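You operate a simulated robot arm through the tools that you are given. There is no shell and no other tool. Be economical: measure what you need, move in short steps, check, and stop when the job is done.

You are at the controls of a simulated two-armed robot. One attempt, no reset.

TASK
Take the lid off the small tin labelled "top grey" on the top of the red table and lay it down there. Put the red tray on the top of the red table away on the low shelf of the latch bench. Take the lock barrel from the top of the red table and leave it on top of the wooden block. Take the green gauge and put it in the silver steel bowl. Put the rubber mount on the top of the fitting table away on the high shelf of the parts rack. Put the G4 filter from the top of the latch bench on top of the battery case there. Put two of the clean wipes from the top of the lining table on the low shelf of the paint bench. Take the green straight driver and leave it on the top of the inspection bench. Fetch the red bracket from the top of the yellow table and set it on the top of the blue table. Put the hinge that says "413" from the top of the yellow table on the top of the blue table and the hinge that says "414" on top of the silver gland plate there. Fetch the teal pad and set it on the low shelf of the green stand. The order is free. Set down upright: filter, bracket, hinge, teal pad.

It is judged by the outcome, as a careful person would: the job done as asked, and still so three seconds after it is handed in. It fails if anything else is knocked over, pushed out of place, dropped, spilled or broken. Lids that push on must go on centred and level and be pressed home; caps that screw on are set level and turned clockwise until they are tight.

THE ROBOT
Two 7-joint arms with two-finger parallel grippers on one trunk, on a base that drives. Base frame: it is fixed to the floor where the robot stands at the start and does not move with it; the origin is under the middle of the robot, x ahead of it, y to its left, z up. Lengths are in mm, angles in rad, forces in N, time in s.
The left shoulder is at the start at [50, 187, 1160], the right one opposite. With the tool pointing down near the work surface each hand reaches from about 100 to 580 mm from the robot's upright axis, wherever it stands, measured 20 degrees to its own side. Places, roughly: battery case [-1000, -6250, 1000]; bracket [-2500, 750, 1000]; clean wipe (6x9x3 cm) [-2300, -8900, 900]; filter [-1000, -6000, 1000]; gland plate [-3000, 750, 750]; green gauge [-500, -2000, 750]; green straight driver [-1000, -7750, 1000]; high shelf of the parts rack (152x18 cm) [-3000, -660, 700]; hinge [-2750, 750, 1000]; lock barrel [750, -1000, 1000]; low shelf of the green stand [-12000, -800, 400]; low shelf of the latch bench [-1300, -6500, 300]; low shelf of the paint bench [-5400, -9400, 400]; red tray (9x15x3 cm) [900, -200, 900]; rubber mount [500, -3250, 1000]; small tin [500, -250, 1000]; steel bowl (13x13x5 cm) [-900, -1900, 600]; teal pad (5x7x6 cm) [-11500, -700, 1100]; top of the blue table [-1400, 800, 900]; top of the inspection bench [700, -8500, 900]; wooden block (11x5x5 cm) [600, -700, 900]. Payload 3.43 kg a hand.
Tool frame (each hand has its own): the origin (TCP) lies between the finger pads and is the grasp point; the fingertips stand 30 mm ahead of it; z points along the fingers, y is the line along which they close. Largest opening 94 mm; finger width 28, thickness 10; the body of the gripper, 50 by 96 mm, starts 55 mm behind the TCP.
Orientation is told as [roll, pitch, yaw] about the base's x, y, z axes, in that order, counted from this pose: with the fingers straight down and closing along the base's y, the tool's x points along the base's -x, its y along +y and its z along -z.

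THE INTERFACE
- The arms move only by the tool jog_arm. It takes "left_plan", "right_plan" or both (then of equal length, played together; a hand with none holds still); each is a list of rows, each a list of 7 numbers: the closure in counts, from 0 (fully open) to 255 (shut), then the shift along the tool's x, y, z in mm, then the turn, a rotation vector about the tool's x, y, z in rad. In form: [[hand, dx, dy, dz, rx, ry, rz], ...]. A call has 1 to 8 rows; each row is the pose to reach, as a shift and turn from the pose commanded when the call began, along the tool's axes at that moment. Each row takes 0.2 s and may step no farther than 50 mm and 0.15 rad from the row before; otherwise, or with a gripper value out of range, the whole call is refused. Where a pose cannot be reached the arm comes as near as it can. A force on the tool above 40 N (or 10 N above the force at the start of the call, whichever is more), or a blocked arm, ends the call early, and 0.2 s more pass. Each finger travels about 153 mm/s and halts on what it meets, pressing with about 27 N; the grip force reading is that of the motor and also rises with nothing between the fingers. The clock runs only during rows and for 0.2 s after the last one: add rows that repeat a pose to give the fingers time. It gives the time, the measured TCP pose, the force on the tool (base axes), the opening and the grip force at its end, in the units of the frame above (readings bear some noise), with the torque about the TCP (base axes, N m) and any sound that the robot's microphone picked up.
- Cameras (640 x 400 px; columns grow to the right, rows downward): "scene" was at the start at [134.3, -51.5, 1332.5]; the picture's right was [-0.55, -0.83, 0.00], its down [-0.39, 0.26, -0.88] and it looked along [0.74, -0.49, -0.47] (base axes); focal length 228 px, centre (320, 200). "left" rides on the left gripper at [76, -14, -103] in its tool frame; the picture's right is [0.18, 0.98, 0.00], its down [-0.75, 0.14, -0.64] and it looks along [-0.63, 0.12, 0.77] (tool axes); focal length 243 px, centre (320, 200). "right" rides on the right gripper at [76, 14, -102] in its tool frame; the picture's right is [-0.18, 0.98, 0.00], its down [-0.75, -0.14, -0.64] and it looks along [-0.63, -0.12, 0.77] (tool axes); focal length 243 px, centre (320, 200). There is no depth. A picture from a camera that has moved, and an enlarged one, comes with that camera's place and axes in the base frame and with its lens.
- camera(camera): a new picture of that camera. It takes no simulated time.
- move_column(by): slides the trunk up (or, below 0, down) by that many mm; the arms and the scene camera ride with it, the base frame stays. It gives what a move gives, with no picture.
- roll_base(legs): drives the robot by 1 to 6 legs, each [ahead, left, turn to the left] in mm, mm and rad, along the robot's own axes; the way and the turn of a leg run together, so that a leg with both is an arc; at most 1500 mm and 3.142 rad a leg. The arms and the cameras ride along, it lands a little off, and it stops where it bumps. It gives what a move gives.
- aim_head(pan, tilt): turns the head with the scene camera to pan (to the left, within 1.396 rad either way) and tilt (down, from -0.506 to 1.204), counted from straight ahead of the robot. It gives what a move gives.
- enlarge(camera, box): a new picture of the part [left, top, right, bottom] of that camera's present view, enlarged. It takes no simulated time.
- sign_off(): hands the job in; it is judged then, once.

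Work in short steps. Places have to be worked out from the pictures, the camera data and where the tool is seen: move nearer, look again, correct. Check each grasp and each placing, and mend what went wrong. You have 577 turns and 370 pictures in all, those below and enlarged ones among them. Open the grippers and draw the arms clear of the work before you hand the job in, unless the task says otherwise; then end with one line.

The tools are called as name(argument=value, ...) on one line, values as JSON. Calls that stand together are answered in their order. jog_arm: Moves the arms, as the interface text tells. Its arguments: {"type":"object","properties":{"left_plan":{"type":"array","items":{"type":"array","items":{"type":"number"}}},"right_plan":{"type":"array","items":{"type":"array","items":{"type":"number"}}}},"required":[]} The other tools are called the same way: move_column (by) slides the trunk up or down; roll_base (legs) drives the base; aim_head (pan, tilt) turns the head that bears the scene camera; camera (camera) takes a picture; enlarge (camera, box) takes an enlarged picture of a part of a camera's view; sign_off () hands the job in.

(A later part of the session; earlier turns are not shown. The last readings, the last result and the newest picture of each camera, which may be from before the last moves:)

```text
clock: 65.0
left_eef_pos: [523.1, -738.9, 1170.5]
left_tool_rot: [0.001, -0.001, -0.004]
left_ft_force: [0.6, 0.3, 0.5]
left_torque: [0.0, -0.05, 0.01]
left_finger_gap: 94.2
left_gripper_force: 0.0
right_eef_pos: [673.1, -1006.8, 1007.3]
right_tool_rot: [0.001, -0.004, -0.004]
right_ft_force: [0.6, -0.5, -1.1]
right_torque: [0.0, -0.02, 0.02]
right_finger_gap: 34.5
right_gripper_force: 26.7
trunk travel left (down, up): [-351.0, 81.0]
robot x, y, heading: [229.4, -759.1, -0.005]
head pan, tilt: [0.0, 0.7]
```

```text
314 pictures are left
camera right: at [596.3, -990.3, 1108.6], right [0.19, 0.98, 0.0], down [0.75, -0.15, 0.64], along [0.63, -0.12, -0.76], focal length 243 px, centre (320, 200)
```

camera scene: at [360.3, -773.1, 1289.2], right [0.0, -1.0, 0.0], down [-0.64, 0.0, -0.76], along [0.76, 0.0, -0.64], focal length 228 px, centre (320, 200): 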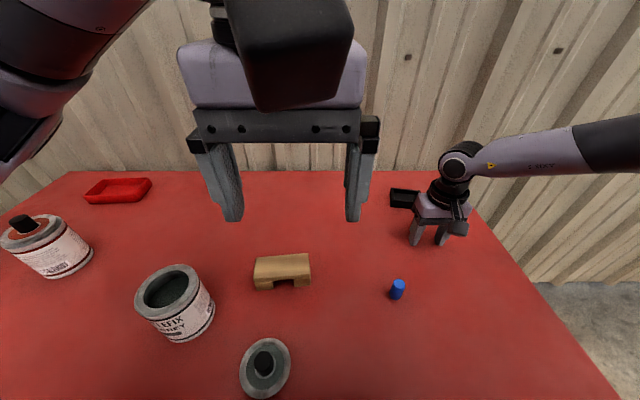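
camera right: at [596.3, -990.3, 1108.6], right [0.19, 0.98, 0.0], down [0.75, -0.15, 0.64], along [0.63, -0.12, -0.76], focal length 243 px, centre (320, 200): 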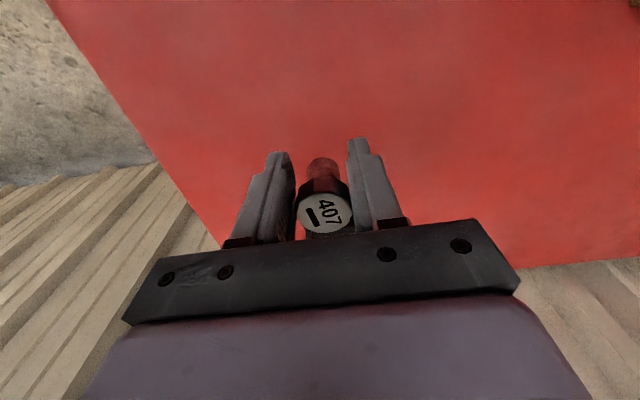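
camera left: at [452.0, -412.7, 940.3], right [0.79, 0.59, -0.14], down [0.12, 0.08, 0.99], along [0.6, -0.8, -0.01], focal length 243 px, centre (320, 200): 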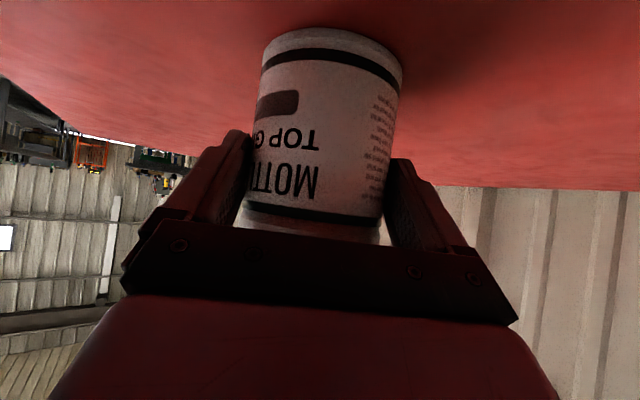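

The barrel is held. I'll drive left 240 to bring the block into the right hand's zone.

roll_base(legs=[[-20, 240, 0]])

jog_arm(right_plan=[[220, 20, 40, -20, 0, 0, 0], [220, 35, 70, -20, 0, 0, 0]])

camera(camera="right")

camera(camera="scene")

```text
clock: 66.8
left_eef_pos: [505.5, -497.9, 1170.7]
left_tool_rot: [0.001, 0.0, -0.003]
left_ft_force: [-0.3, 0.0, 0.3]
left_torque: [-0.02, 0.03, 0.02]
left_finger_gap: 94.4
left_gripper_force: 0.0
right_eef_pos: [655.9, -763.8, 1005.8]
right_tool_rot: [0.002, -0.002, -0.004]
right_ft_force: [-0.3, -0.2, -0.4]
right_torque: [0.01, -0.03, 0.01]
right_finger_gap: 34.5
right_gripper_force: 27.1
trunk travel left (down, up): [-351.0, 81.0]
robot x, y, heading: [209.9, -521.4, -0.007]
head pan, tilt: [0.0, 0.7]
```

```text
clock: 67.4
left_eef_pos: [505.7, -498.6, 1169.9]
left_tool_rot: [-0.001, -0.001, -0.005]
left_ft_force: [-0.1, -0.3, 0.4]
left_torque: [0.01, 0.01, 0.03]
left_finger_gap: 94.1
left_gripper_force: 0.1
right_eef_pos: [619.7, -694.4, 1026.4]
right_tool_rot: [0.002, -0.003, -0.004]
right_ft_force: [0.2, -0.2, -0.1]
right_torque: [0.02, 0.01, 0.01]
right_finger_gap: 34.6
right_gripper_force: 26.9
trunk travel left (down, up): [-351.0, 81.0]
robot x, y, heading: [208.2, -524.7, -0.003]
head pan, tilt: [0.0, 0.7]
```

```text
313 pictures are left
camera right: at [542.7, -678.3, 1128.2], right [0.19, 0.98, 0.0], down [0.75, -0.15, 0.64], along [0.63, -0.12, -0.76], focal length 243 px, centre (320, 200)
```

right: 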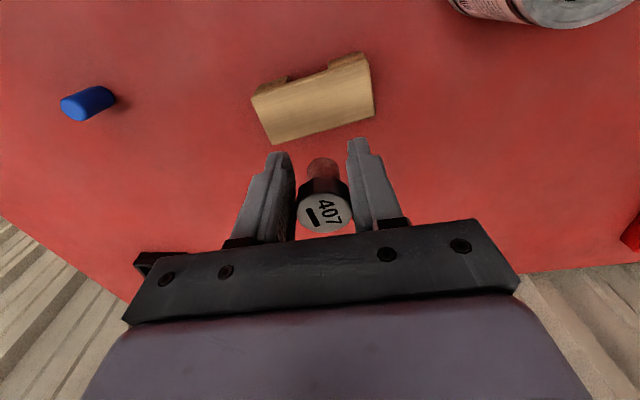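

```text
312 pictures are left
camera scene: at [353.6, -522.8, 1289.2], right [0.0, -1.0, 0.0], down [-0.64, 0.0, -0.76], along [0.76, 0.0, -0.64], focal length 228 px, centre (320, 200)
```

scene: 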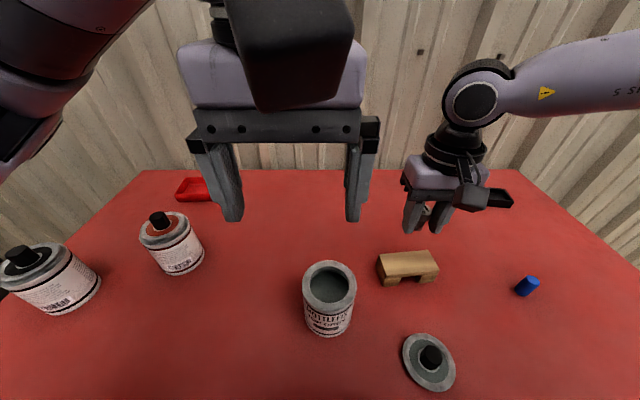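

Block top centre is ≈(611,-693). I'll shift 14 mm back and descend toward contact (expected TCP z≈946).

jog_arm(right_plan=[[220, 14, 1, 20, 0, 0, 0], [220, 14, 1, 50, 0, 0, 0], [220, 14, 1, 68, 0, 0, 0], [220, 14, 1, 68, 0, 0, 0]])

camera(camera="right")

enlarge(camera="scene", box=[340, 180, 480, 300])

```text
clock: 68.4
left_eef_pos: [506.3, -497.6, 1171.0]
left_tool_rot: [0.001, 0.0, -0.002]
left_ft_force: [-0.6, 0.0, 0.3]
left_torque: [-0.02, 0.03, 0.01]
left_finger_gap: 94.0
left_gripper_force: 0.1
right_eef_pos: [606.3, -692.1, 959.2]
right_tool_rot: [0.003, -0.007, -0.003]
right_ft_force: [0.8, -0.7, -0.6]
right_torque: [-0.02, 0.01, 0.02]
right_finger_gap: 34.4
right_gripper_force: 26.6
trunk travel left (down, up): [-351.0, 81.0]
robot x, y, heading: [213.4, -522.1, 0.002]
head pan, tilt: [0.0, 0.7]
```

```text
311 pictures are left
camera right: at [529.8, -676.2, 1059.6], right [0.19, 0.98, 0.0], down [0.75, -0.15, 0.64], along [0.63, -0.12, -0.76], focal length 243 px, centre (320, 200)
```

right: 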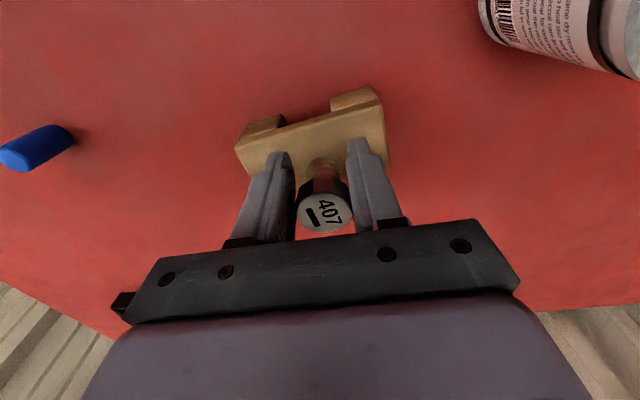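

```text
3.33 times, centred on (410, 240) of scene
camera zoom: at [353.2, -522.8, 1289.3], right [0.0, -1.0, 0.0], down [-0.64, 0.0, -0.76], along [0.76, 0.0, -0.64], focal length 759 px, centre (20, 67)
```

zoom: 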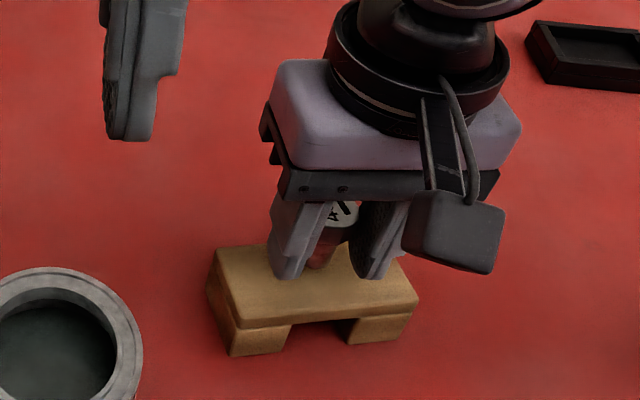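

Aligned. Lowering in small steps to contact.

jog_arm(right_plan=[[220, 0, 0, 5, 0, 0, 0], [220, 0, 0, 9, 0, 0, 0], [220, 0, 0, 12, 0, 0, 0]])

```text
clock: 69.2
left_eef_pos: [505.0, -498.5, 1171.1]
left_tool_rot: [0.002, 0.0, -0.003]
left_ft_force: [-0.5, 0.1, -0.2]
left_torque: [0.0, 0.02, 0.02]
left_finger_gap: 94.1
left_gripper_force: 0.1
right_eef_pos: [607.2, -692.0, 946.0]
right_tool_rot: [0.0, -0.005, -0.003]
right_ft_force: [-0.4, -0.3, -0.5]
right_torque: [0.03, -0.02, 0.01]
right_finger_gap: 34.3
right_gripper_force: 27.3
trunk travel left (down, up): [-351.0, 81.0]
robot x, y, heading: [208.5, -524.0, -0.008]
head pan, tilt: [0.0, 0.7]
```

jog_arm(right_plan=[[220, 0, 0, 2, 0, 0, 0], [220, 0, 0, 4, 0, 0, 0]])

```text
clock: 69.8
left_eef_pos: [505.3, -498.7, 1171.2]
left_tool_rot: [0.0, 0.001, -0.001]
left_ft_force: [0.2, 0.8, 0.2]
left_torque: [-0.03, 0.0, 0.02]
left_finger_gap: 94.0
left_gripper_force: 0.0
right_eef_pos: [605.4, -692.2, 943.3]
right_tool_rot: [0.004, -0.005, -0.003]
right_ft_force: [-0.1, 1.0, -1.5]
right_torque: [0.0, 0.04, -0.05]
right_finger_gap: 34.5
right_gripper_force: 26.5
trunk travel left (down, up): [-351.0, 81.0]
robot x, y, heading: [206.4, -523.7, -0.005]
head pan, tilt: [0.0, 0.7]
```

jog_arm(right_plan=[[220, 0, 0, 2, 0, 0, 0], [220, 0, 0, 4, 0, 0, 0]])

enlarge(camera="scene", box=[340, 180, 480, 300])

```text
clock: 70.4
left_eef_pos: [504.1, -498.7, 1171.6]
left_tool_rot: [0.0, 0.002, -0.004]
left_ft_force: [0.7, 0.1, -0.2]
left_torque: [0.0, 0.0, 0.04]
left_finger_gap: 94.1
left_gripper_force: 0.1
right_eef_pos: [606.7, -692.1, 938.6]
right_tool_rot: [0.002, -0.007, -0.007]
right_ft_force: [-0.3, -5.0, 11.3]
right_torque: [-0.18, -0.09, -0.05]
right_finger_gap: 34.6
right_gripper_force: 27.1
trunk travel left (down, up): [-351.0, 81.0]
robot x, y, heading: [208.7, -521.7, 0.001]
head pan, tilt: [0.0, 0.7]
```

```text
3.33 times, centred on (410, 240) of scene
camera zoom: at [352.4, -522.9, 1289.6], right [0.0, -1.0, 0.0], down [-0.64, 0.0, -0.77], along [0.77, 0.0, -0.64], focal length 759 px, centre (20, 67)
```

zoom: 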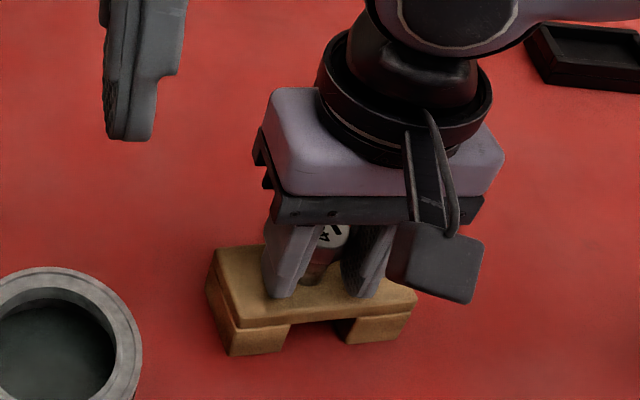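

Contact (11 N) near the block's middle. I'll ease up 1 mm, open and rise straight.

jog_arm(right_plan=[[220, 0, 0, -1, 0, 0, 0], [190, 0, 0, -1, 0, 0, 0], [140, 0, 0, -1, 0, 0, 0], [120, 0, 0, -1, 0, 0, 0], [120, 0, 0, -30, 0, 0, 0], [120, 0, 0, -75, 0, 0, 0], [120, 0, 0, -120, 0, 0, 0]])

camera(camera="right")

```text
clock: 72.0
left_eef_pos: [505.1, -498.2, 1170.2]
left_tool_rot: [0.0, -0.001, -0.004]
left_ft_force: [0.1, 0.3, -0.4]
left_torque: [-0.01, 0.0, 0.02]
left_finger_gap: 93.9
left_gripper_force: 0.0
right_eef_pos: [606.4, -690.0, 1057.8]
right_tool_rot: [0.002, -0.004, -0.004]
right_ft_force: [0.2, 0.2, -0.2]
right_torque: [0.0, -0.01, 0.0]
right_finger_gap: 49.7
right_gripper_force: 0.0
trunk travel left (down, up): [-351.0, 81.0]
robot x, y, heading: [207.9, -521.1, -0.003]
head pan, tilt: [0.0, 0.7]
```

```text
308 pictures are left
camera right: at [529.4, -675.0, 1158.7], right [0.19, 0.98, 0.0], down [0.75, -0.14, 0.64], along [0.63, -0.12, -0.76], focal length 243 px, centre (320, 200)
```

right: 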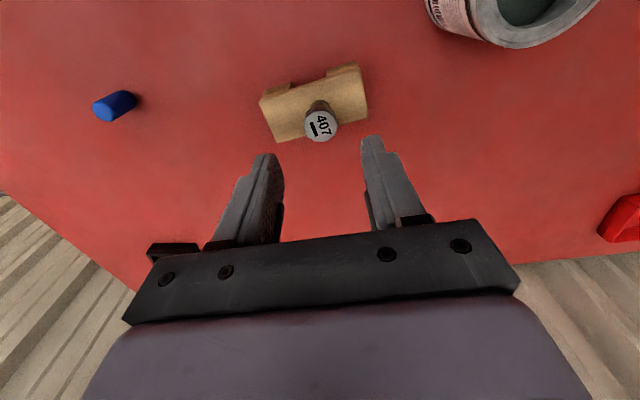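

The barrel stands on the block. The red tray is far back at about (908,-175), so I'll look left to see if the table's left end is accessible.

aim_head(pan=0.9, tilt=0.45)

camera(camera="scene")

```text
clock: 73.2
left_eef_pos: [505.7, -498.7, 1171.0]
left_tool_rot: [-0.002, 0.0, -0.004]
left_ft_force: [0.3, 0.4, 0.1]
left_torque: [0.02, 0.0, -0.01]
left_finger_gap: 93.8
left_gripper_force: 0.0
right_eef_pos: [606.4, -691.2, 1056.9]
right_tool_rot: [0.001, -0.003, -0.004]
right_ft_force: [1.2, -0.8, -0.7]
right_torque: [0.0, 0.01, 0.0]
right_finger_gap: 49.7
right_gripper_force: 0.1
trunk travel left (down, up): [-351.0, 81.0]
robot x, y, heading: [210.7, -522.6, -0.002]
head pan, tilt: [0.901, 0.45]
```

```text
307 pictures are left
camera scene: at [325.7, -450.7, 1311.4], right [0.78, -0.62, 0.0], down [-0.27, -0.34, -0.9], along [0.56, 0.7, -0.44], focal length 228 px, centre (320, 200)
```

scene: 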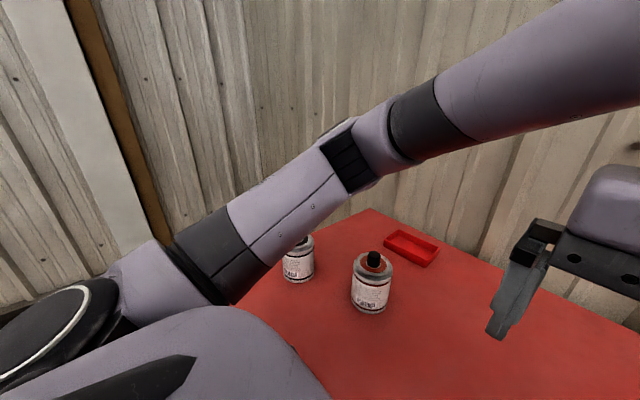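

The arm blocks the view. I'll back the robot off and look at the left end from outside.

move_column(by=70)

roll_base(legs=[[-300, 0, 0], [0, 700, 0]])

aim_head(pan=0.2, tilt=0.6)

camera(camera="scene")

```text
clock: 74.3
left_eef_pos: [505.8, -500.2, 1241.5]
left_tool_rot: [0.001, 0.001, -0.004]
left_ft_force: [-1.1, 0.2, 0.0]
left_torque: [-0.03, -0.02, 0.0]
left_finger_gap: 94.2
left_gripper_force: 0.0
right_eef_pos: [606.4, -692.1, 1127.2]
right_tool_rot: [0.002, -0.003, -0.003]
right_ft_force: [-1.3, -1.0, -0.1]
right_torque: [0.0, 0.01, -0.02]
right_finger_gap: 49.7
right_gripper_force: 0.1
trunk travel left (down, up): [-421.0, 11.0]
robot x, y, heading: [208.8, -523.8, -0.0]
head pan, tilt: [0.901, 0.45]
```

```text
clock: 79.8
left_eef_pos: [211.1, 191.2, 1240.5]
left_tool_rot: [0.001, -0.002, -0.018]
left_ft_force: [0.1, 0.0, -0.6]
left_torque: [0.01, -0.01, 0.02]
left_finger_gap: 93.8
left_gripper_force: 0.0
right_eef_pos: [310.6, -2.0, 1126.5]
right_tool_rot: [0.002, -0.003, -0.017]
right_ft_force: [0.5, -0.4, 0.3]
right_torque: [-0.04, 0.02, -0.04]
right_finger_gap: 49.9
right_gripper_force: 0.1
trunk travel left (down, up): [-421.0, 11.0]
robot x, y, heading: [-84.8, 171.7, -0.016]
head pan, tilt: [0.901, 0.45]
```

```text
clock: 80.8
left_eef_pos: [211.3, 191.1, 1240.7]
left_tool_rot: [0.0, 0.001, -0.017]
left_ft_force: [0.3, 0.0, 0.6]
left_torque: [-0.02, 0.01, 0.01]
left_finger_gap: 93.9
left_gripper_force: 0.0
right_eef_pos: [308.8, -2.6, 1127.3]
right_tool_rot: [0.0, -0.003, -0.019]
right_ft_force: [0.6, 0.9, -0.5]
right_torque: [-0.01, -0.01, 0.01]
right_finger_gap: 49.7
right_gripper_force: 0.1
trunk travel left (down, up): [-421.0, 11.0]
robot x, y, heading: [-82.9, 174.7, -0.015]
head pan, tilt: [0.201, 0.6]
```

```text
306 pictures are left
camera scene: at [60.7, 186.7, 1367.9], right [0.18, -0.98, 0.0], down [-0.56, -0.1, -0.83], along [0.81, 0.15, -0.56], focal length 228 px, centre (320, 200)
```

scene: 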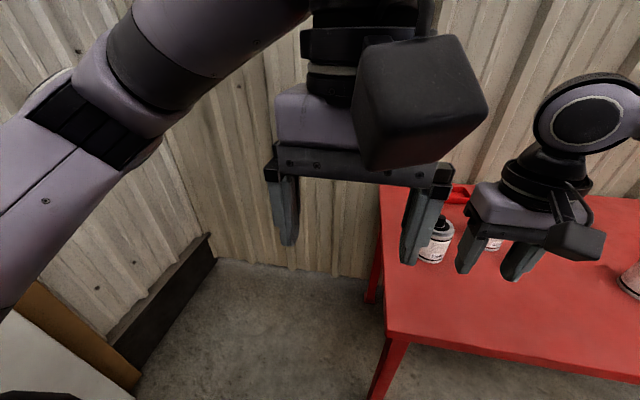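

There is about 1 m of free floor left of the table. I'll turn to face −y and strafe alongside the table's left end, where the tray is near.

roll_base(legs=[[0, 440, 0], [0, 0, -1.555], [0, 800, 0]])

aim_head(pan=0.2, tilt=0.7)

camera(camera="scene")

```text
clock: 91.1
left_eef_pos: [726.3, 318.6, 1242.0]
left_tool_rot: [0.001, 0.001, -1.567]
left_ft_force: [-0.4, 0.1, -0.1]
left_torque: [0.02, 0.05, 0.02]
left_finger_gap: 94.1
left_gripper_force: 0.0
right_eef_pos: [533.9, 215.1, 1126.8]
right_tool_rot: [0.003, -0.003, -1.566]
right_ft_force: [0.4, 0.0, 0.0]
right_torque: [0.0, -0.01, 0.01]
right_finger_gap: 49.6
right_gripper_force: 0.1
trunk travel left (down, up): [-421.0, 11.0]
robot x, y, heading: [701.2, 615.7, -1.567]
head pan, tilt: [0.201, 0.6]
```

```text
clock: 91.7
left_eef_pos: [726.7, 316.9, 1240.5]
left_tool_rot: [0.003, 0.0, -1.568]
left_ft_force: [-0.3, 0.0, 0.2]
left_torque: [0.01, 0.04, -0.02]
left_finger_gap: 94.1
left_gripper_force: 0.0
right_eef_pos: [534.0, 214.9, 1127.8]
right_tool_rot: [0.0, -0.004, -1.567]
right_ft_force: [-0.3, -0.2, -0.5]
right_torque: [0.02, -0.01, -0.02]
right_finger_gap: 49.5
right_gripper_force: 0.2
trunk travel left (down, up): [-421.0, 11.0]
robot x, y, heading: [698.6, 614.6, -1.572]
head pan, tilt: [0.201, 0.7]
```

```text
305 pictures are left
camera scene: at [718.6, 471.0, 1359.3], right [-0.98, -0.2, 0.0], down [-0.13, 0.63, -0.77], along [0.16, -0.75, -0.64], focal length 228 px, centre (320, 200)
```

scene: 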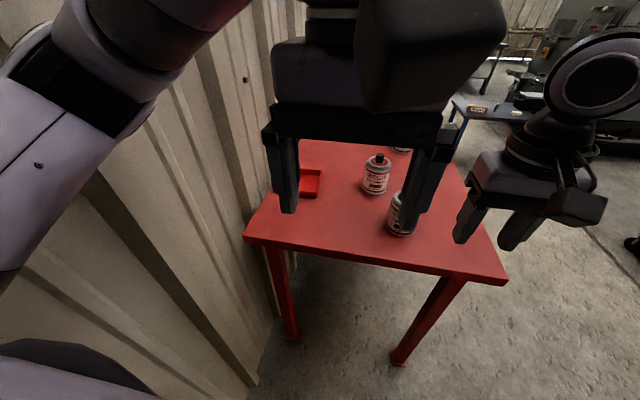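

I'll advance 290 toward the table end; the hands pass well above the tins.

roll_base(legs=[[290, 0, 0]])

camera(camera="scene")

camera(camera="left")

```text
clock: 93.7
left_eef_pos: [727.7, 28.3, 1240.0]
left_tool_rot: [0.0, 0.001, -1.568]
left_ft_force: [-0.4, -0.2, -0.3]
left_torque: [0.03, -0.03, 0.01]
left_finger_gap: 93.9
left_gripper_force: 0.0
right_eef_pos: [535.7, -72.7, 1127.4]
right_tool_rot: [0.0, -0.005, -1.57]
right_ft_force: [0.1, 0.4, 0.8]
right_torque: [-0.03, 0.0, 0.04]
right_finger_gap: 49.7
right_gripper_force: 0.0
trunk travel left (down, up): [-421.0, 11.0]
robot x, y, heading: [700.2, 322.9, -1.569]
head pan, tilt: [0.201, 0.7]
```

```text
304 pictures are left
camera scene: at [719.8, 182.1, 1359.2], right [-0.98, -0.2, 0.0], down [-0.13, 0.63, -0.76], along [0.16, -0.75, -0.64], focal length 228 px, centre (320, 200)
```

scene: 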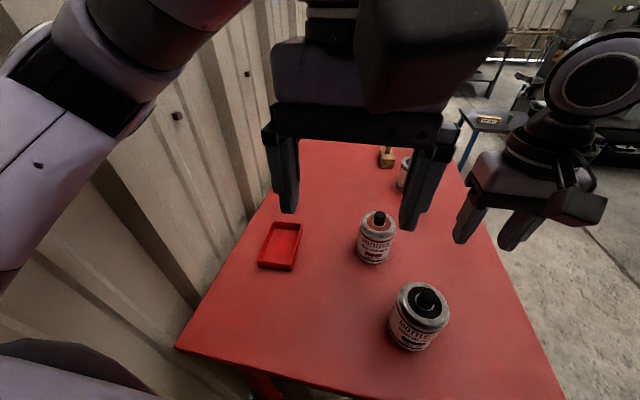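

```text
303 pictures are left
camera left: at [713.3, 105.2, 1343.4], right [0.98, 0.19, 0.0], down [0.14, -0.75, 0.64], along [0.12, -0.63, -0.77], focal length 243 px, centre (320, 200)
```

left: 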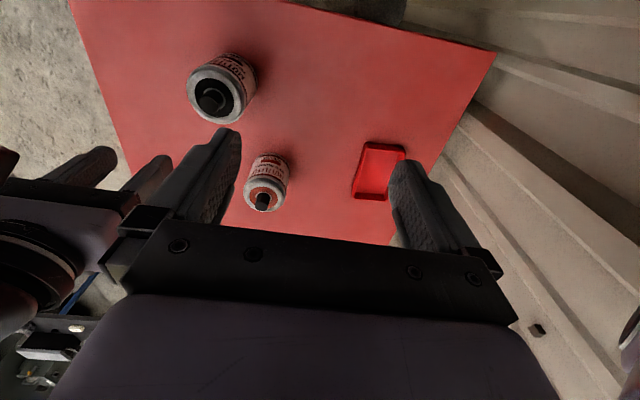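

The tray's near-side long wall runs from (851,-113) to (865,-252). I'll bring the left hand above its middle (858,-182), yawed 0.1 to match.

jog_arm(left_plan=[[90, -26, 16, 30, 0, 0, -0.05], [90, -52, 32, 60, 0, 0, -0.1], [90, -78, 48, 90, 0, 0, -0.1], [90, -105, 65, 120, 0, 0, -0.1], [90, -131, 81, 150, 0, 0, -0.1], [90, -158, 98, 180, 0, 0, -0.1], [90, -184, 114, 210, 0, 0, -0.1], [90, -210, 130, 240, 0, 0, -0.1]])

camera(camera="left")

```text
clock: 95.7
left_eef_pos: [811.2, -177.8, 1019.9]
left_tool_rot: [0.013, -0.032, -1.529]
left_ft_force: [-0.3, -1.2, 0.3]
left_torque: [0.04, 0.02, -0.02]
left_finger_gap: 60.8
left_gripper_force: 0.1
right_eef_pos: [509.3, -65.1, 1125.3]
right_tool_rot: [0.024, -0.01, -1.577]
right_ft_force: [-0.7, 0.2, 0.0]
right_torque: [-0.02, -0.03, 0.01]
right_finger_gap: 49.6
right_gripper_force: 0.2
trunk travel left (down, up): [-421.0, 11.0]
robot x, y, heading: [700.2, 321.5, -1.581]
head pan, tilt: [0.201, 0.7]
stopped in row 8 (left hand): the arm was blocked; the commanded pose is now the measured one
```

```text
302 pictures are left
camera left: at [792.6, -98.4, 1120.0], right [0.97, 0.23, 0.01], down [0.16, -0.73, 0.67], along [0.16, -0.65, -0.74], focal length 243 px, centre (320, 200)
```

left: 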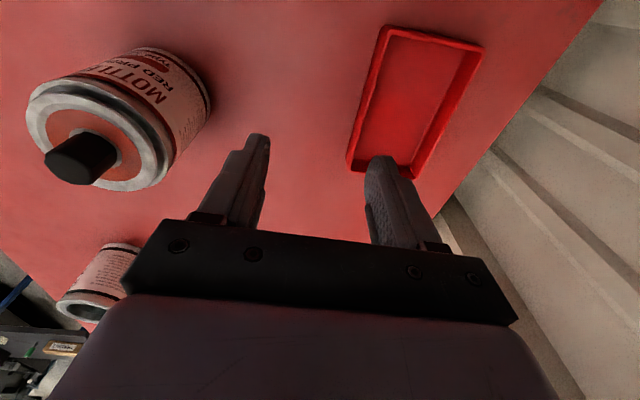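

The left elbow probably touched the back wall. I'll ease the hand back and shift the base 100 mm away from the wall.

jog_arm(left_plan=[[90, 0, -20, -20, 0, 0, 0], [90, 0, -40, -40, 0, 0, 0]])

roll_base(legs=[[0, -100, 0]])

camera(camera="scene")

```text
clock: 96.3
left_eef_pos: [803.9, -184.0, 1049.9]
left_tool_rot: [-0.005, -0.018, -1.499]
left_ft_force: [-0.1, 0.0, 0.6]
left_torque: [-0.01, -0.05, 0.01]
left_finger_gap: 60.8
left_gripper_force: 0.1
right_eef_pos: [533.5, -73.6, 1125.8]
right_tool_rot: [0.004, -0.003, -1.572]
right_ft_force: [-0.2, -0.2, -0.3]
right_torque: [-0.02, -0.02, 0.0]
right_finger_gap: 50.0
right_gripper_force: 0.0
trunk travel left (down, up): [-421.0, 11.0]
robot x, y, heading: [705.1, 324.3, -1.569]
head pan, tilt: [0.201, 0.7]
```

```text
clock: 97.5
left_eef_pos: [705.0, -184.8, 1050.1]
left_tool_rot: [-0.005, -0.018, -1.503]
left_ft_force: [0.6, -0.3, 0.1]
left_torque: [-0.01, -0.02, -0.01]
left_finger_gap: 60.8
left_gripper_force: 0.0
right_eef_pos: [434.9, -72.4, 1126.1]
right_tool_rot: [0.003, -0.006, -1.572]
right_ft_force: [-1.0, 0.8, 0.4]
right_torque: [0.02, -0.02, 0.01]
right_finger_gap: 49.6
right_gripper_force: 0.0
trunk travel left (down, up): [-421.0, 11.0]
robot x, y, heading: [599.9, 321.5, -1.573]
head pan, tilt: [0.201, 0.7]
```

```text
301 pictures are left
camera scene: at [619.9, 182.6, 1359.3], right [-0.98, -0.2, 0.0], down [-0.13, 0.63, -0.77], along [0.15, -0.75, -0.64], focal length 228 px, centre (320, 200)
```

scene: 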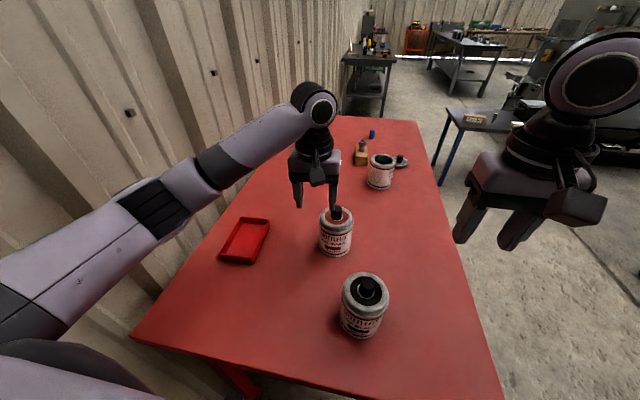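

The elbow has room now. I'll extend the hand sideways toward the tray wall in steps.

jog_arm(left_plan=[[90, -2, 40, 5, 0, 0, -0.02], [90, -4, 80, 15, 0, 0, -0.03], [90, -6, 120, 30, 0, 0, -0.03], [90, -7, 153, 50, 0, 0, -0.03], [90, -7, 153, 50, 0, 0, -0.03]])

camera(camera="left")

camera(camera="scene")

```text
clock: 98.7
left_eef_pos: [854.4, -183.5, 999.6]
left_tool_rot: [-0.006, -0.02, -1.473]
left_ft_force: [-0.7, 0.6, -0.1]
left_torque: [0.0, -0.02, 0.0]
left_finger_gap: 60.8
left_gripper_force: 0.0
right_eef_pos: [434.6, -71.1, 1126.0]
right_tool_rot: [0.001, -0.005, -1.573]
right_ft_force: [0.2, 0.2, 0.2]
right_torque: [0.01, 0.0, 0.03]
right_finger_gap: 49.8
right_gripper_force: 0.1
trunk travel left (down, up): [-421.0, 11.0]
robot x, y, heading: [610.0, 321.9, -1.571]
head pan, tilt: [0.201, 0.7]
```

```text
300 pictures are left
camera left: at [833.1, -106.2, 1099.7], right [0.96, 0.28, -0.01], down [0.22, -0.72, 0.66], along [0.18, -0.63, -0.76], focal length 243 px, centre (320, 200)
```

left: 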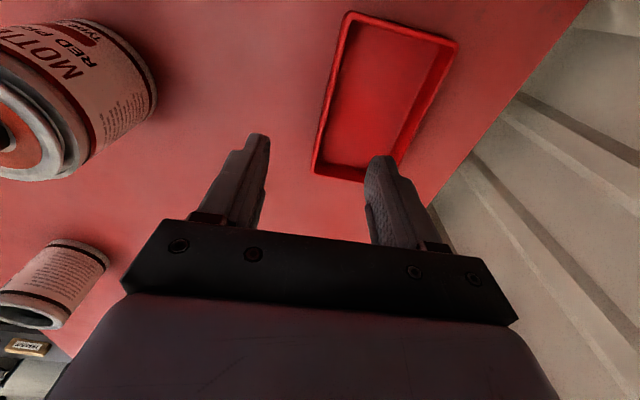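

```text
299 pictures are left
camera scene: at [620.4, 182.6, 1359.3], right [-0.98, -0.2, 0.0], down [-0.13, 0.63, -0.76], along [0.15, -0.75, -0.64], focal length 228 px, centre (320, 200)
```

scene: 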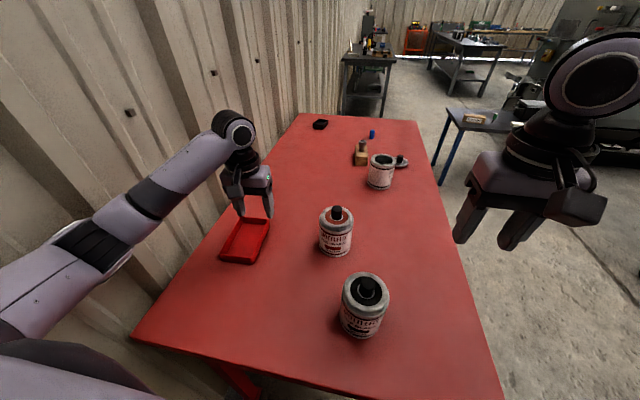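

The estimates agree: wall midpoint ≈(858,-177). I'll descend to z≈905 straddling the wall, then look.

jog_arm(left_plan=[[90, 5, 4, 30, 0, 0, 0], [90, 5, 4, 65, 0, 0, 0], [90, 5, 4, 85, 0, 0, 0], [90, 5, 4, 95, 0, 0, 0]])

camera(camera="left")

```text
clock: 99.7
left_eef_pos: [860.2, -179.0, 902.8]
left_tool_rot: [-0.007, -0.018, -1.474]
left_ft_force: [0.7, -0.4, 0.2]
left_torque: [0.0, 0.04, -0.02]
left_finger_gap: 60.8
left_gripper_force: 0.1
right_eef_pos: [436.1, -72.9, 1127.0]
right_tool_rot: [0.001, -0.006, -1.571]
right_ft_force: [-0.3, 0.1, 0.0]
right_torque: [-0.01, 0.0, -0.02]
right_finger_gap: 49.6
right_gripper_force: 0.1
trunk travel left (down, up): [-421.0, 11.0]
robot x, y, heading: [600.5, 324.5, -1.574]
head pan, tilt: [0.201, 0.7]
```

```text
298 pictures are left
camera left: at [838.9, -102.0, 1004.7], right [0.96, 0.28, -0.01], down [0.22, -0.72, 0.65], along [0.18, -0.63, -0.76], focal length 243 px, centre (320, 200)
```

left: 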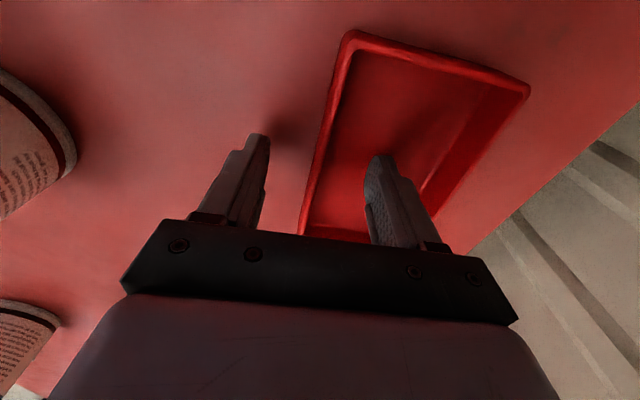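

Straddled nicely. Lower 5 mm more, close, and test-lift.

jog_arm(left_plan=[[90, 0, 0, 5, 0, 0, 0], [150, 0, 0, 5, 0, 0, 0], [220, 0, 0, 5, 0, 0, 0], [250, 0, 0, 5, 0, 0, 0], [250, 0, 0, 5, 0, 0, 0], [250, 0, 0, -15, 0, 0, 0], [250, 0, 0, -40, 0, 0, 0]])

camera(camera="left")

enlarge(camera="scene", box=[180, 90, 340, 280])

```text
clock: 101.3
left_eef_pos: [858.4, -179.7, 942.7]
left_tool_rot: [-0.008, -0.018, -1.473]
left_ft_force: [0.3, 0.8, -1.0]
left_torque: [0.04, 0.08, 0.01]
left_finger_gap: 3.5
left_gripper_force: 26.6
right_eef_pos: [435.0, -72.0, 1126.8]
right_tool_rot: [0.002, -0.006, -1.572]
right_ft_force: [-0.6, -0.8, 0.5]
right_torque: [-0.01, -0.01, -0.02]
right_finger_gap: 49.7
right_gripper_force: 0.1
trunk travel left (down, up): [-421.0, 11.0]
robot x, y, heading: [598.4, 322.2, -1.572]
head pan, tilt: [0.201, 0.7]
```

```text
297 pictures are left
camera left: at [837.4, -102.7, 1044.6], right [0.96, 0.28, -0.01], down [0.22, -0.72, 0.65], along [0.18, -0.63, -0.76], focal length 243 px, centre (320, 200)
```

left: 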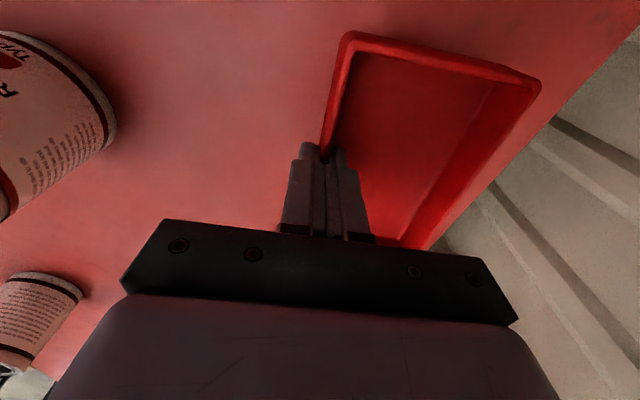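

```text
2.11 times, centred on (260, 185) of scene
camera zoom: at [620.7, 182.6, 1359.2], right [-0.98, -0.2, 0.0], down [-0.13, 0.63, -0.76], along [0.15, -0.75, -0.64], focal length 479 px, centre (446, 232)
```

zoom: 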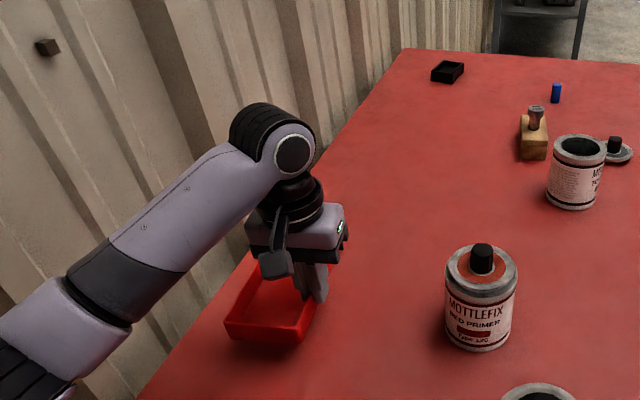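

The tray is held level. I'll raise it and draw it in, then back the robot away.

jog_arm(left_plan=[[250, 0, -10, -45, 0, 0, 0], [250, 0, -20, -90, 0, 0, 0], [250, 10, -30, -130, 0, 0, 0], [250, 40, -50, -150, 0, 0, 0], [250, 80, -70, -165, 0, 0, 0], [250, 110, -80, -180, 0, 0, 0]])

roll_base(legs=[[-330, 0, 0], [0, -800, 0]])

aim_head(pan=0, tilt=0.45)

camera(camera="scene")

```text
clock: 102.7
left_eef_pos: [768.9, -75.4, 1123.0]
left_tool_rot: [-0.005, -0.017, -1.472]
left_ft_force: [-0.8, -0.6, -1.2]
left_torque: [-0.05, 0.08, -0.01]
left_finger_gap: 3.5
left_gripper_force: 26.9
right_eef_pos: [435.7, -72.8, 1126.3]
right_tool_rot: [0.002, -0.005, -1.572]
right_ft_force: [0.4, 0.0, 1.0]
right_torque: [-0.01, 0.02, 0.01]
right_finger_gap: 49.8
right_gripper_force: 0.0
trunk travel left (down, up): [-421.0, 11.0]
robot x, y, heading: [603.7, 325.8, -1.572]
head pan, tilt: [0.201, 0.7]
```

```text
clock: 108.7
left_eef_pos: [-51.7, 250.0, 1123.6]
left_tool_rot: [-0.006, -0.018, -1.497]
left_ft_force: [0.3, -0.2, -1.4]
left_torque: [0.02, 0.05, -0.02]
left_finger_gap: 3.8
left_gripper_force: 27.0
right_eef_pos: [-385.2, 262.6, 1127.4]
right_tool_rot: [0.003, -0.005, -1.595]
right_ft_force: [-0.1, 0.2, 0.0]
right_torque: [0.02, 0.0, 0.02]
right_finger_gap: 49.9
right_gripper_force: 0.0
trunk travel left (down, up): [-421.0, 11.0]
robot x, y, heading: [-203.4, 659.7, -1.599]
head pan, tilt: [0.201, 0.7]
```

```text
clock: 109.5
left_eef_pos: [-50.6, 251.6, 1123.1]
left_tool_rot: [-0.007, -0.017, -1.499]
left_ft_force: [-1.0, -0.5, -1.3]
left_torque: [-0.01, 0.03, 0.0]
left_finger_gap: 3.3
left_gripper_force: 27.5
right_eef_pos: [-383.9, 262.2, 1128.1]
right_tool_rot: [0.003, -0.005, -1.596]
right_ft_force: [-0.4, 0.0, 0.0]
right_torque: [0.02, 0.07, 0.02]
right_finger_gap: 49.6
right_gripper_force: 0.1
trunk travel left (down, up): [-421.0, 11.0]
robot x, y, heading: [-207.2, 657.4, -1.6]
head pan, tilt: [0.0, 0.45]
```

```text
295 pictures are left
camera scene: at [-210.6, 504.1, 1381.4], right [-1.0, 0.03, 0.0], down [0.01, 0.44, -0.9], along [-0.02, -0.9, -0.44], focal length 228 px, centre (320, 200)
```

scene: 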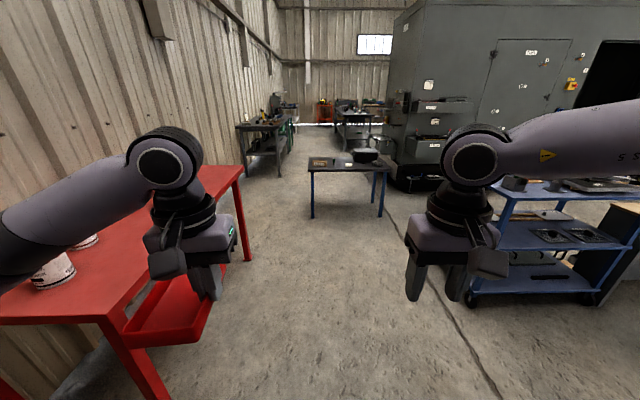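

The room is laid out clearly: the middle table with the gauge is ahead, benches at left, latch bench far ahead. I'll drive with the tray between the red table corner and the middle table.

roll_base(legs=[[0, 0, 0.03], [1500, 0, 0], [400, 0, 0], [500, 600, 0], [500, 0, 0], [600, -450, 0]])

camera(camera="scene")

```text
clock: 129.7
left_eef_pos: [194.9, -3308.9, 1123.8]
left_tool_rot: [-0.007, -0.019, -1.406]
left_ft_force: [0.1, 0.5, -1.5]
left_torque: [-0.05, 0.03, 0.04]
left_finger_gap: 3.5
left_gripper_force: 27.3
right_eef_pos: [-137.0, -3328.4, 1126.4]
right_tool_rot: [0.001, -0.004, -1.507]
right_ft_force: [-0.3, -0.6, -0.3]
right_torque: [0.01, 0.01, -0.02]
right_finger_gap: 49.7
right_gripper_force: 0.0
trunk travel left (down, up): [-421.0, 11.0]
robot x, y, heading: [5.6, -2920.6, -1.506]
head pan, tilt: [0.0, 0.45]
```

```text
294 pictures are left
camera scene: at [14.0, -3071.3, 1381.4], right [-1.0, -0.07, 0.0], down [-0.03, 0.43, -0.9], along [0.06, -0.9, -0.44], focal length 228 px, centre (320, 200)
```

scene: 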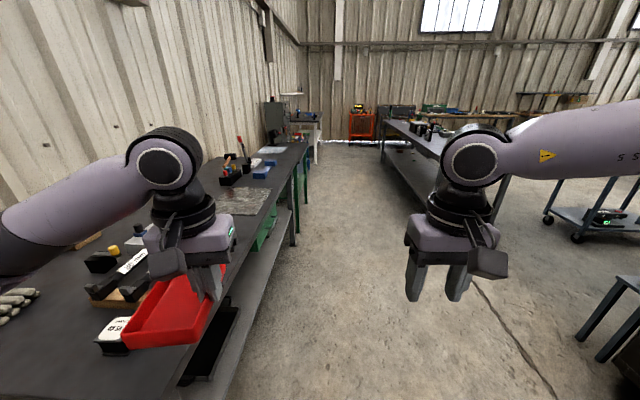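

I'm close to the fitting table on my left. I'll straighten, shift right and move on toward the latch bench.

roll_base(legs=[[0, 0, -0.065], [200, -300, 0], [1500, 0, 0]])

aim_head(pan=-0.4, tilt=0.4)

camera(camera="scene")

```text
clock: 139.6
left_eef_pos: [-188.0, -5030.8, 1122.9]
left_tool_rot: [-0.007, -0.017, -1.503]
left_ft_force: [-0.6, -0.7, -1.3]
left_torque: [0.01, 0.08, 0.03]
left_finger_gap: 3.5
left_gripper_force: 27.2
right_eef_pos: [-521.0, -5017.7, 1126.2]
right_tool_rot: [0.001, -0.006, -1.602]
right_ft_force: [-0.5, 0.0, 0.7]
right_torque: [0.0, 0.01, 0.0]
right_finger_gap: 49.4
right_gripper_force: 0.1
trunk travel left (down, up): [-421.0, 11.0]
robot x, y, heading: [-342.7, -4623.2, -1.605]
head pan, tilt: [0.0, 0.45]
```

```text
clock: 140.4
left_eef_pos: [-188.4, -5030.7, 1122.8]
left_tool_rot: [-0.007, -0.017, -1.504]
left_ft_force: [-0.2, -0.5, -2.2]
left_torque: [0.0, 0.06, -0.01]
left_finger_gap: 3.3
left_gripper_force: 27.4
right_eef_pos: [-521.5, -5017.2, 1126.2]
right_tool_rot: [0.001, -0.006, -1.602]
right_ft_force: [0.1, -0.3, 1.0]
right_torque: [0.01, 0.03, 0.02]
right_finger_gap: 49.7
right_gripper_force: 0.1
trunk travel left (down, up): [-421.0, 11.0]
robot x, y, heading: [-340.6, -4622.0, -1.604]
head pan, tilt: [-0.4, 0.4]
```

```text
293 pictures are left
camera scene: at [-381.7, -4769.0, 1386.1], right [-0.91, 0.42, 0.0], down [0.16, 0.35, -0.92], along [-0.38, -0.84, -0.39], focal length 228 px, centre (320, 200)
```

scene: 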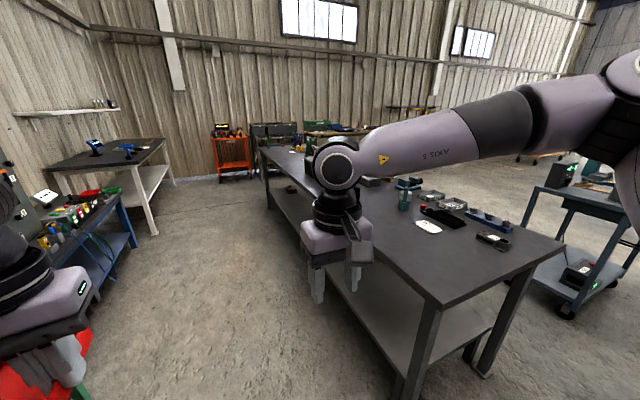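

The long bench on the right is the latch bench: front edge x≈-780, y from -5030 to -7300, with a low shelf. I'll drive alongside and turn to face it.

roll_base(legs=[[1250, -30, 0], [0, 0, -1.537]])

aim_head(pan=0, tilt=0.6)

camera(camera="scene")

```text
clock: 150.6
left_eef_pos: [-806.6, -6047.6, 1122.0]
left_tool_rot: [-0.007, -0.019, -3.047]
left_ft_force: [-0.5, -0.6, -1.8]
left_torque: [0.02, 0.01, -0.01]
left_finger_gap: 3.3
left_gripper_force: 26.9
right_eef_pos: [-803.8, -5713.6, 1126.1]
right_tool_rot: [0.0, -0.005, 3.137]
right_ft_force: [-1.3, -0.4, -0.2]
right_torque: [0.0, -0.02, -0.03]
right_finger_gap: 49.9
right_gripper_force: 0.0
trunk travel left (down, up): [-421.0, 11.0]
robot x, y, heading: [-408.9, -5883.4, 3.141]
head pan, tilt: [-0.4, 0.4]
```

```text
clock: 151.4
left_eef_pos: [-807.2, -6047.2, 1124.1]
left_tool_rot: [-0.008, -0.018, -3.047]
left_ft_force: [1.0, 0.0, -1.6]
left_torque: [0.08, 0.0, 0.0]
left_finger_gap: 3.8
left_gripper_force: 26.7
right_eef_pos: [-802.6, -5713.1, 1127.0]
right_tool_rot: [0.002, -0.006, 3.137]
right_ft_force: [0.2, -0.5, 0.4]
right_torque: [0.01, -0.01, -0.02]
right_finger_gap: 49.9
right_gripper_force: 0.0
trunk travel left (down, up): [-421.0, 11.0]
robot x, y, heading: [-406.5, -5881.2, 3.139]
head pan, tilt: [0.0, 0.6]
```

```text
292 pictures are left
camera scene: at [-553.5, -5883.6, 1367.9], right [0.01, 1.0, 0.0], down [0.56, 0.0, -0.83], along [-0.83, 0.0, -0.56], focal length 228 px, centre (320, 200)
```

scene: 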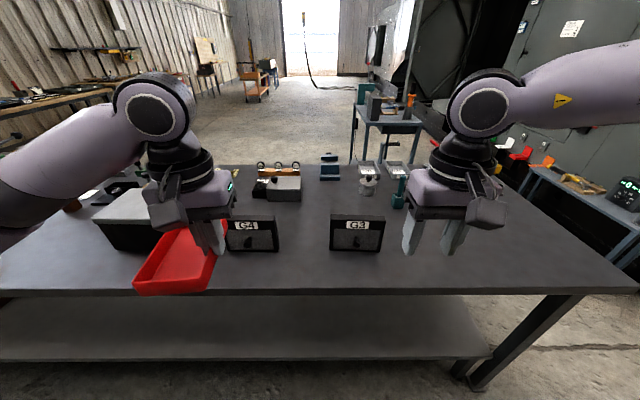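

The filters G4 and G3 and the battery case are on top, with the open low shelf below. I'll take the right-hand view to triangulate heights.

camera(camera="right")

enlarge(camera="scene", box=[60, 140, 400, 300])

```text
291 pictures are left
camera right: at [-727.2, -5726.7, 1228.3], right [-0.19, -0.98, 0.0], down [-0.75, 0.15, 0.65], along [-0.63, 0.12, -0.76], focal length 243 px, centre (320, 200)
```

right: 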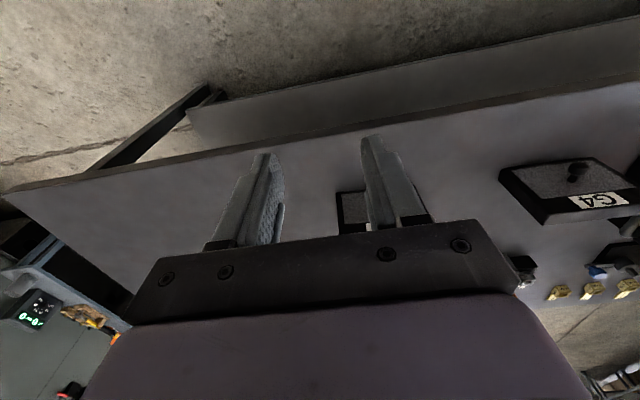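

```text
1.88 times, centred on (230, 220) of scene
camera zoom: at [-553.5, -5883.6, 1367.9], right [0.01, 1.0, 0.0], down [0.56, 0.0, -0.83], along [-0.83, 0.0, -0.56], focal length 429 px, centre (489, 162)
```

zoom: 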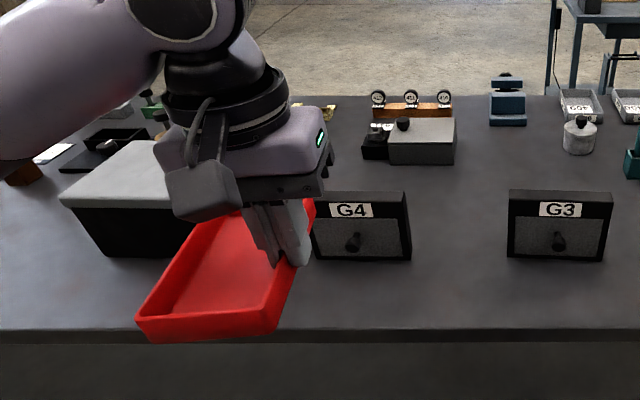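

Bench top is ≈876 with its edge at x≈-886; the low shelf is ≈z 325 with its edge at x≈-960. I'll back off, pull the right hand in, then lower the trunk.

roll_base(legs=[[-120, 0, 0]])

jog_arm(right_plan=[[50, 28, -33, 0, 0, 0, 0], [50, 56, -66, 0, 0, 0, 0], [50, 84, -99, 0, 0, 0, 0], [50, 112, -132, 0, 0, 0, 0], [50, 140, -165, 0, 0, 0, 0], [50, 165, -195, 0, 0, 0, 0]], left_plan=[[250, 15, 0, 0, 0, 0, 0], [250, 30, 0, 0, 0, 0, 0], [250, 45, 0, 0, 0, 0, 0], [250, 60, 0, 0, 0, 0, 0], [250, 60, 0, 0, 0, 0, 0], [250, 60, 0, 0, 0, 0, 0]])

move_column(by=-420)

camera(camera="scene")

```text
clock: 152.7
left_eef_pos: [-688.8, -6048.6, 1123.0]
left_tool_rot: [-0.006, -0.017, -3.045]
left_ft_force: [-0.1, 0.1, -1.1]
left_torque: [0.1, 0.01, 0.01]
left_finger_gap: 3.5
left_gripper_force: 26.8
right_eef_pos: [-684.8, -5714.3, 1126.2]
right_tool_rot: [0.002, -0.006, 3.138]
right_ft_force: [0.0, -0.2, 0.2]
right_torque: [0.0, 0.02, 0.01]
right_finger_gap: 49.9
right_gripper_force: 0.0
trunk travel left (down, up): [-421.0, 11.0]
robot x, y, heading: [-289.3, -5884.9, 3.141]
head pan, tilt: [0.0, 0.6]
```

```text
clock: 154.1
left_eef_pos: [-627.9, -6043.4, 1121.2]
left_tool_rot: [-0.008, -0.018, -3.045]
left_ft_force: [-0.2, 0.2, -1.0]
left_torque: [0.1, -0.02, -0.01]
left_finger_gap: 3.5
left_gripper_force: 27.2
right_eef_pos: [-523.8, -5524.9, 1127.4]
right_tool_rot: [0.007, -0.001, -3.141]
right_ft_force: [-0.1, 0.8, -0.4]
right_torque: [-0.02, 0.04, 0.03]
right_finger_gap: 75.5
right_gripper_force: 0.1
right hand out of reach, approached as far as the arm can: row 6
trunk travel left (down, up): [-421.0, 11.0]
robot x, y, heading: [-289.2, -5885.9, 3.139]
head pan, tilt: [0.0, 0.6]
```

```text
refused: -420 is not a number from -400 to 400
```

```text
289 pictures are left
camera scene: at [-434.9, -5884.9, 1367.9], right [0.0, 1.0, 0.0], down [0.56, 0.0, -0.83], along [-0.83, 0.0, -0.56], focal length 228 px, centre (320, 200)
```

scene: 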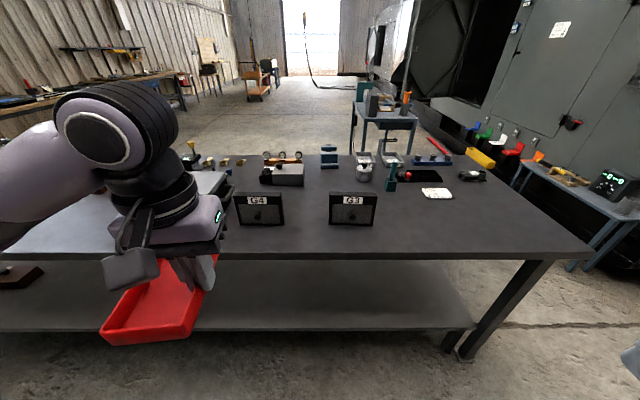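

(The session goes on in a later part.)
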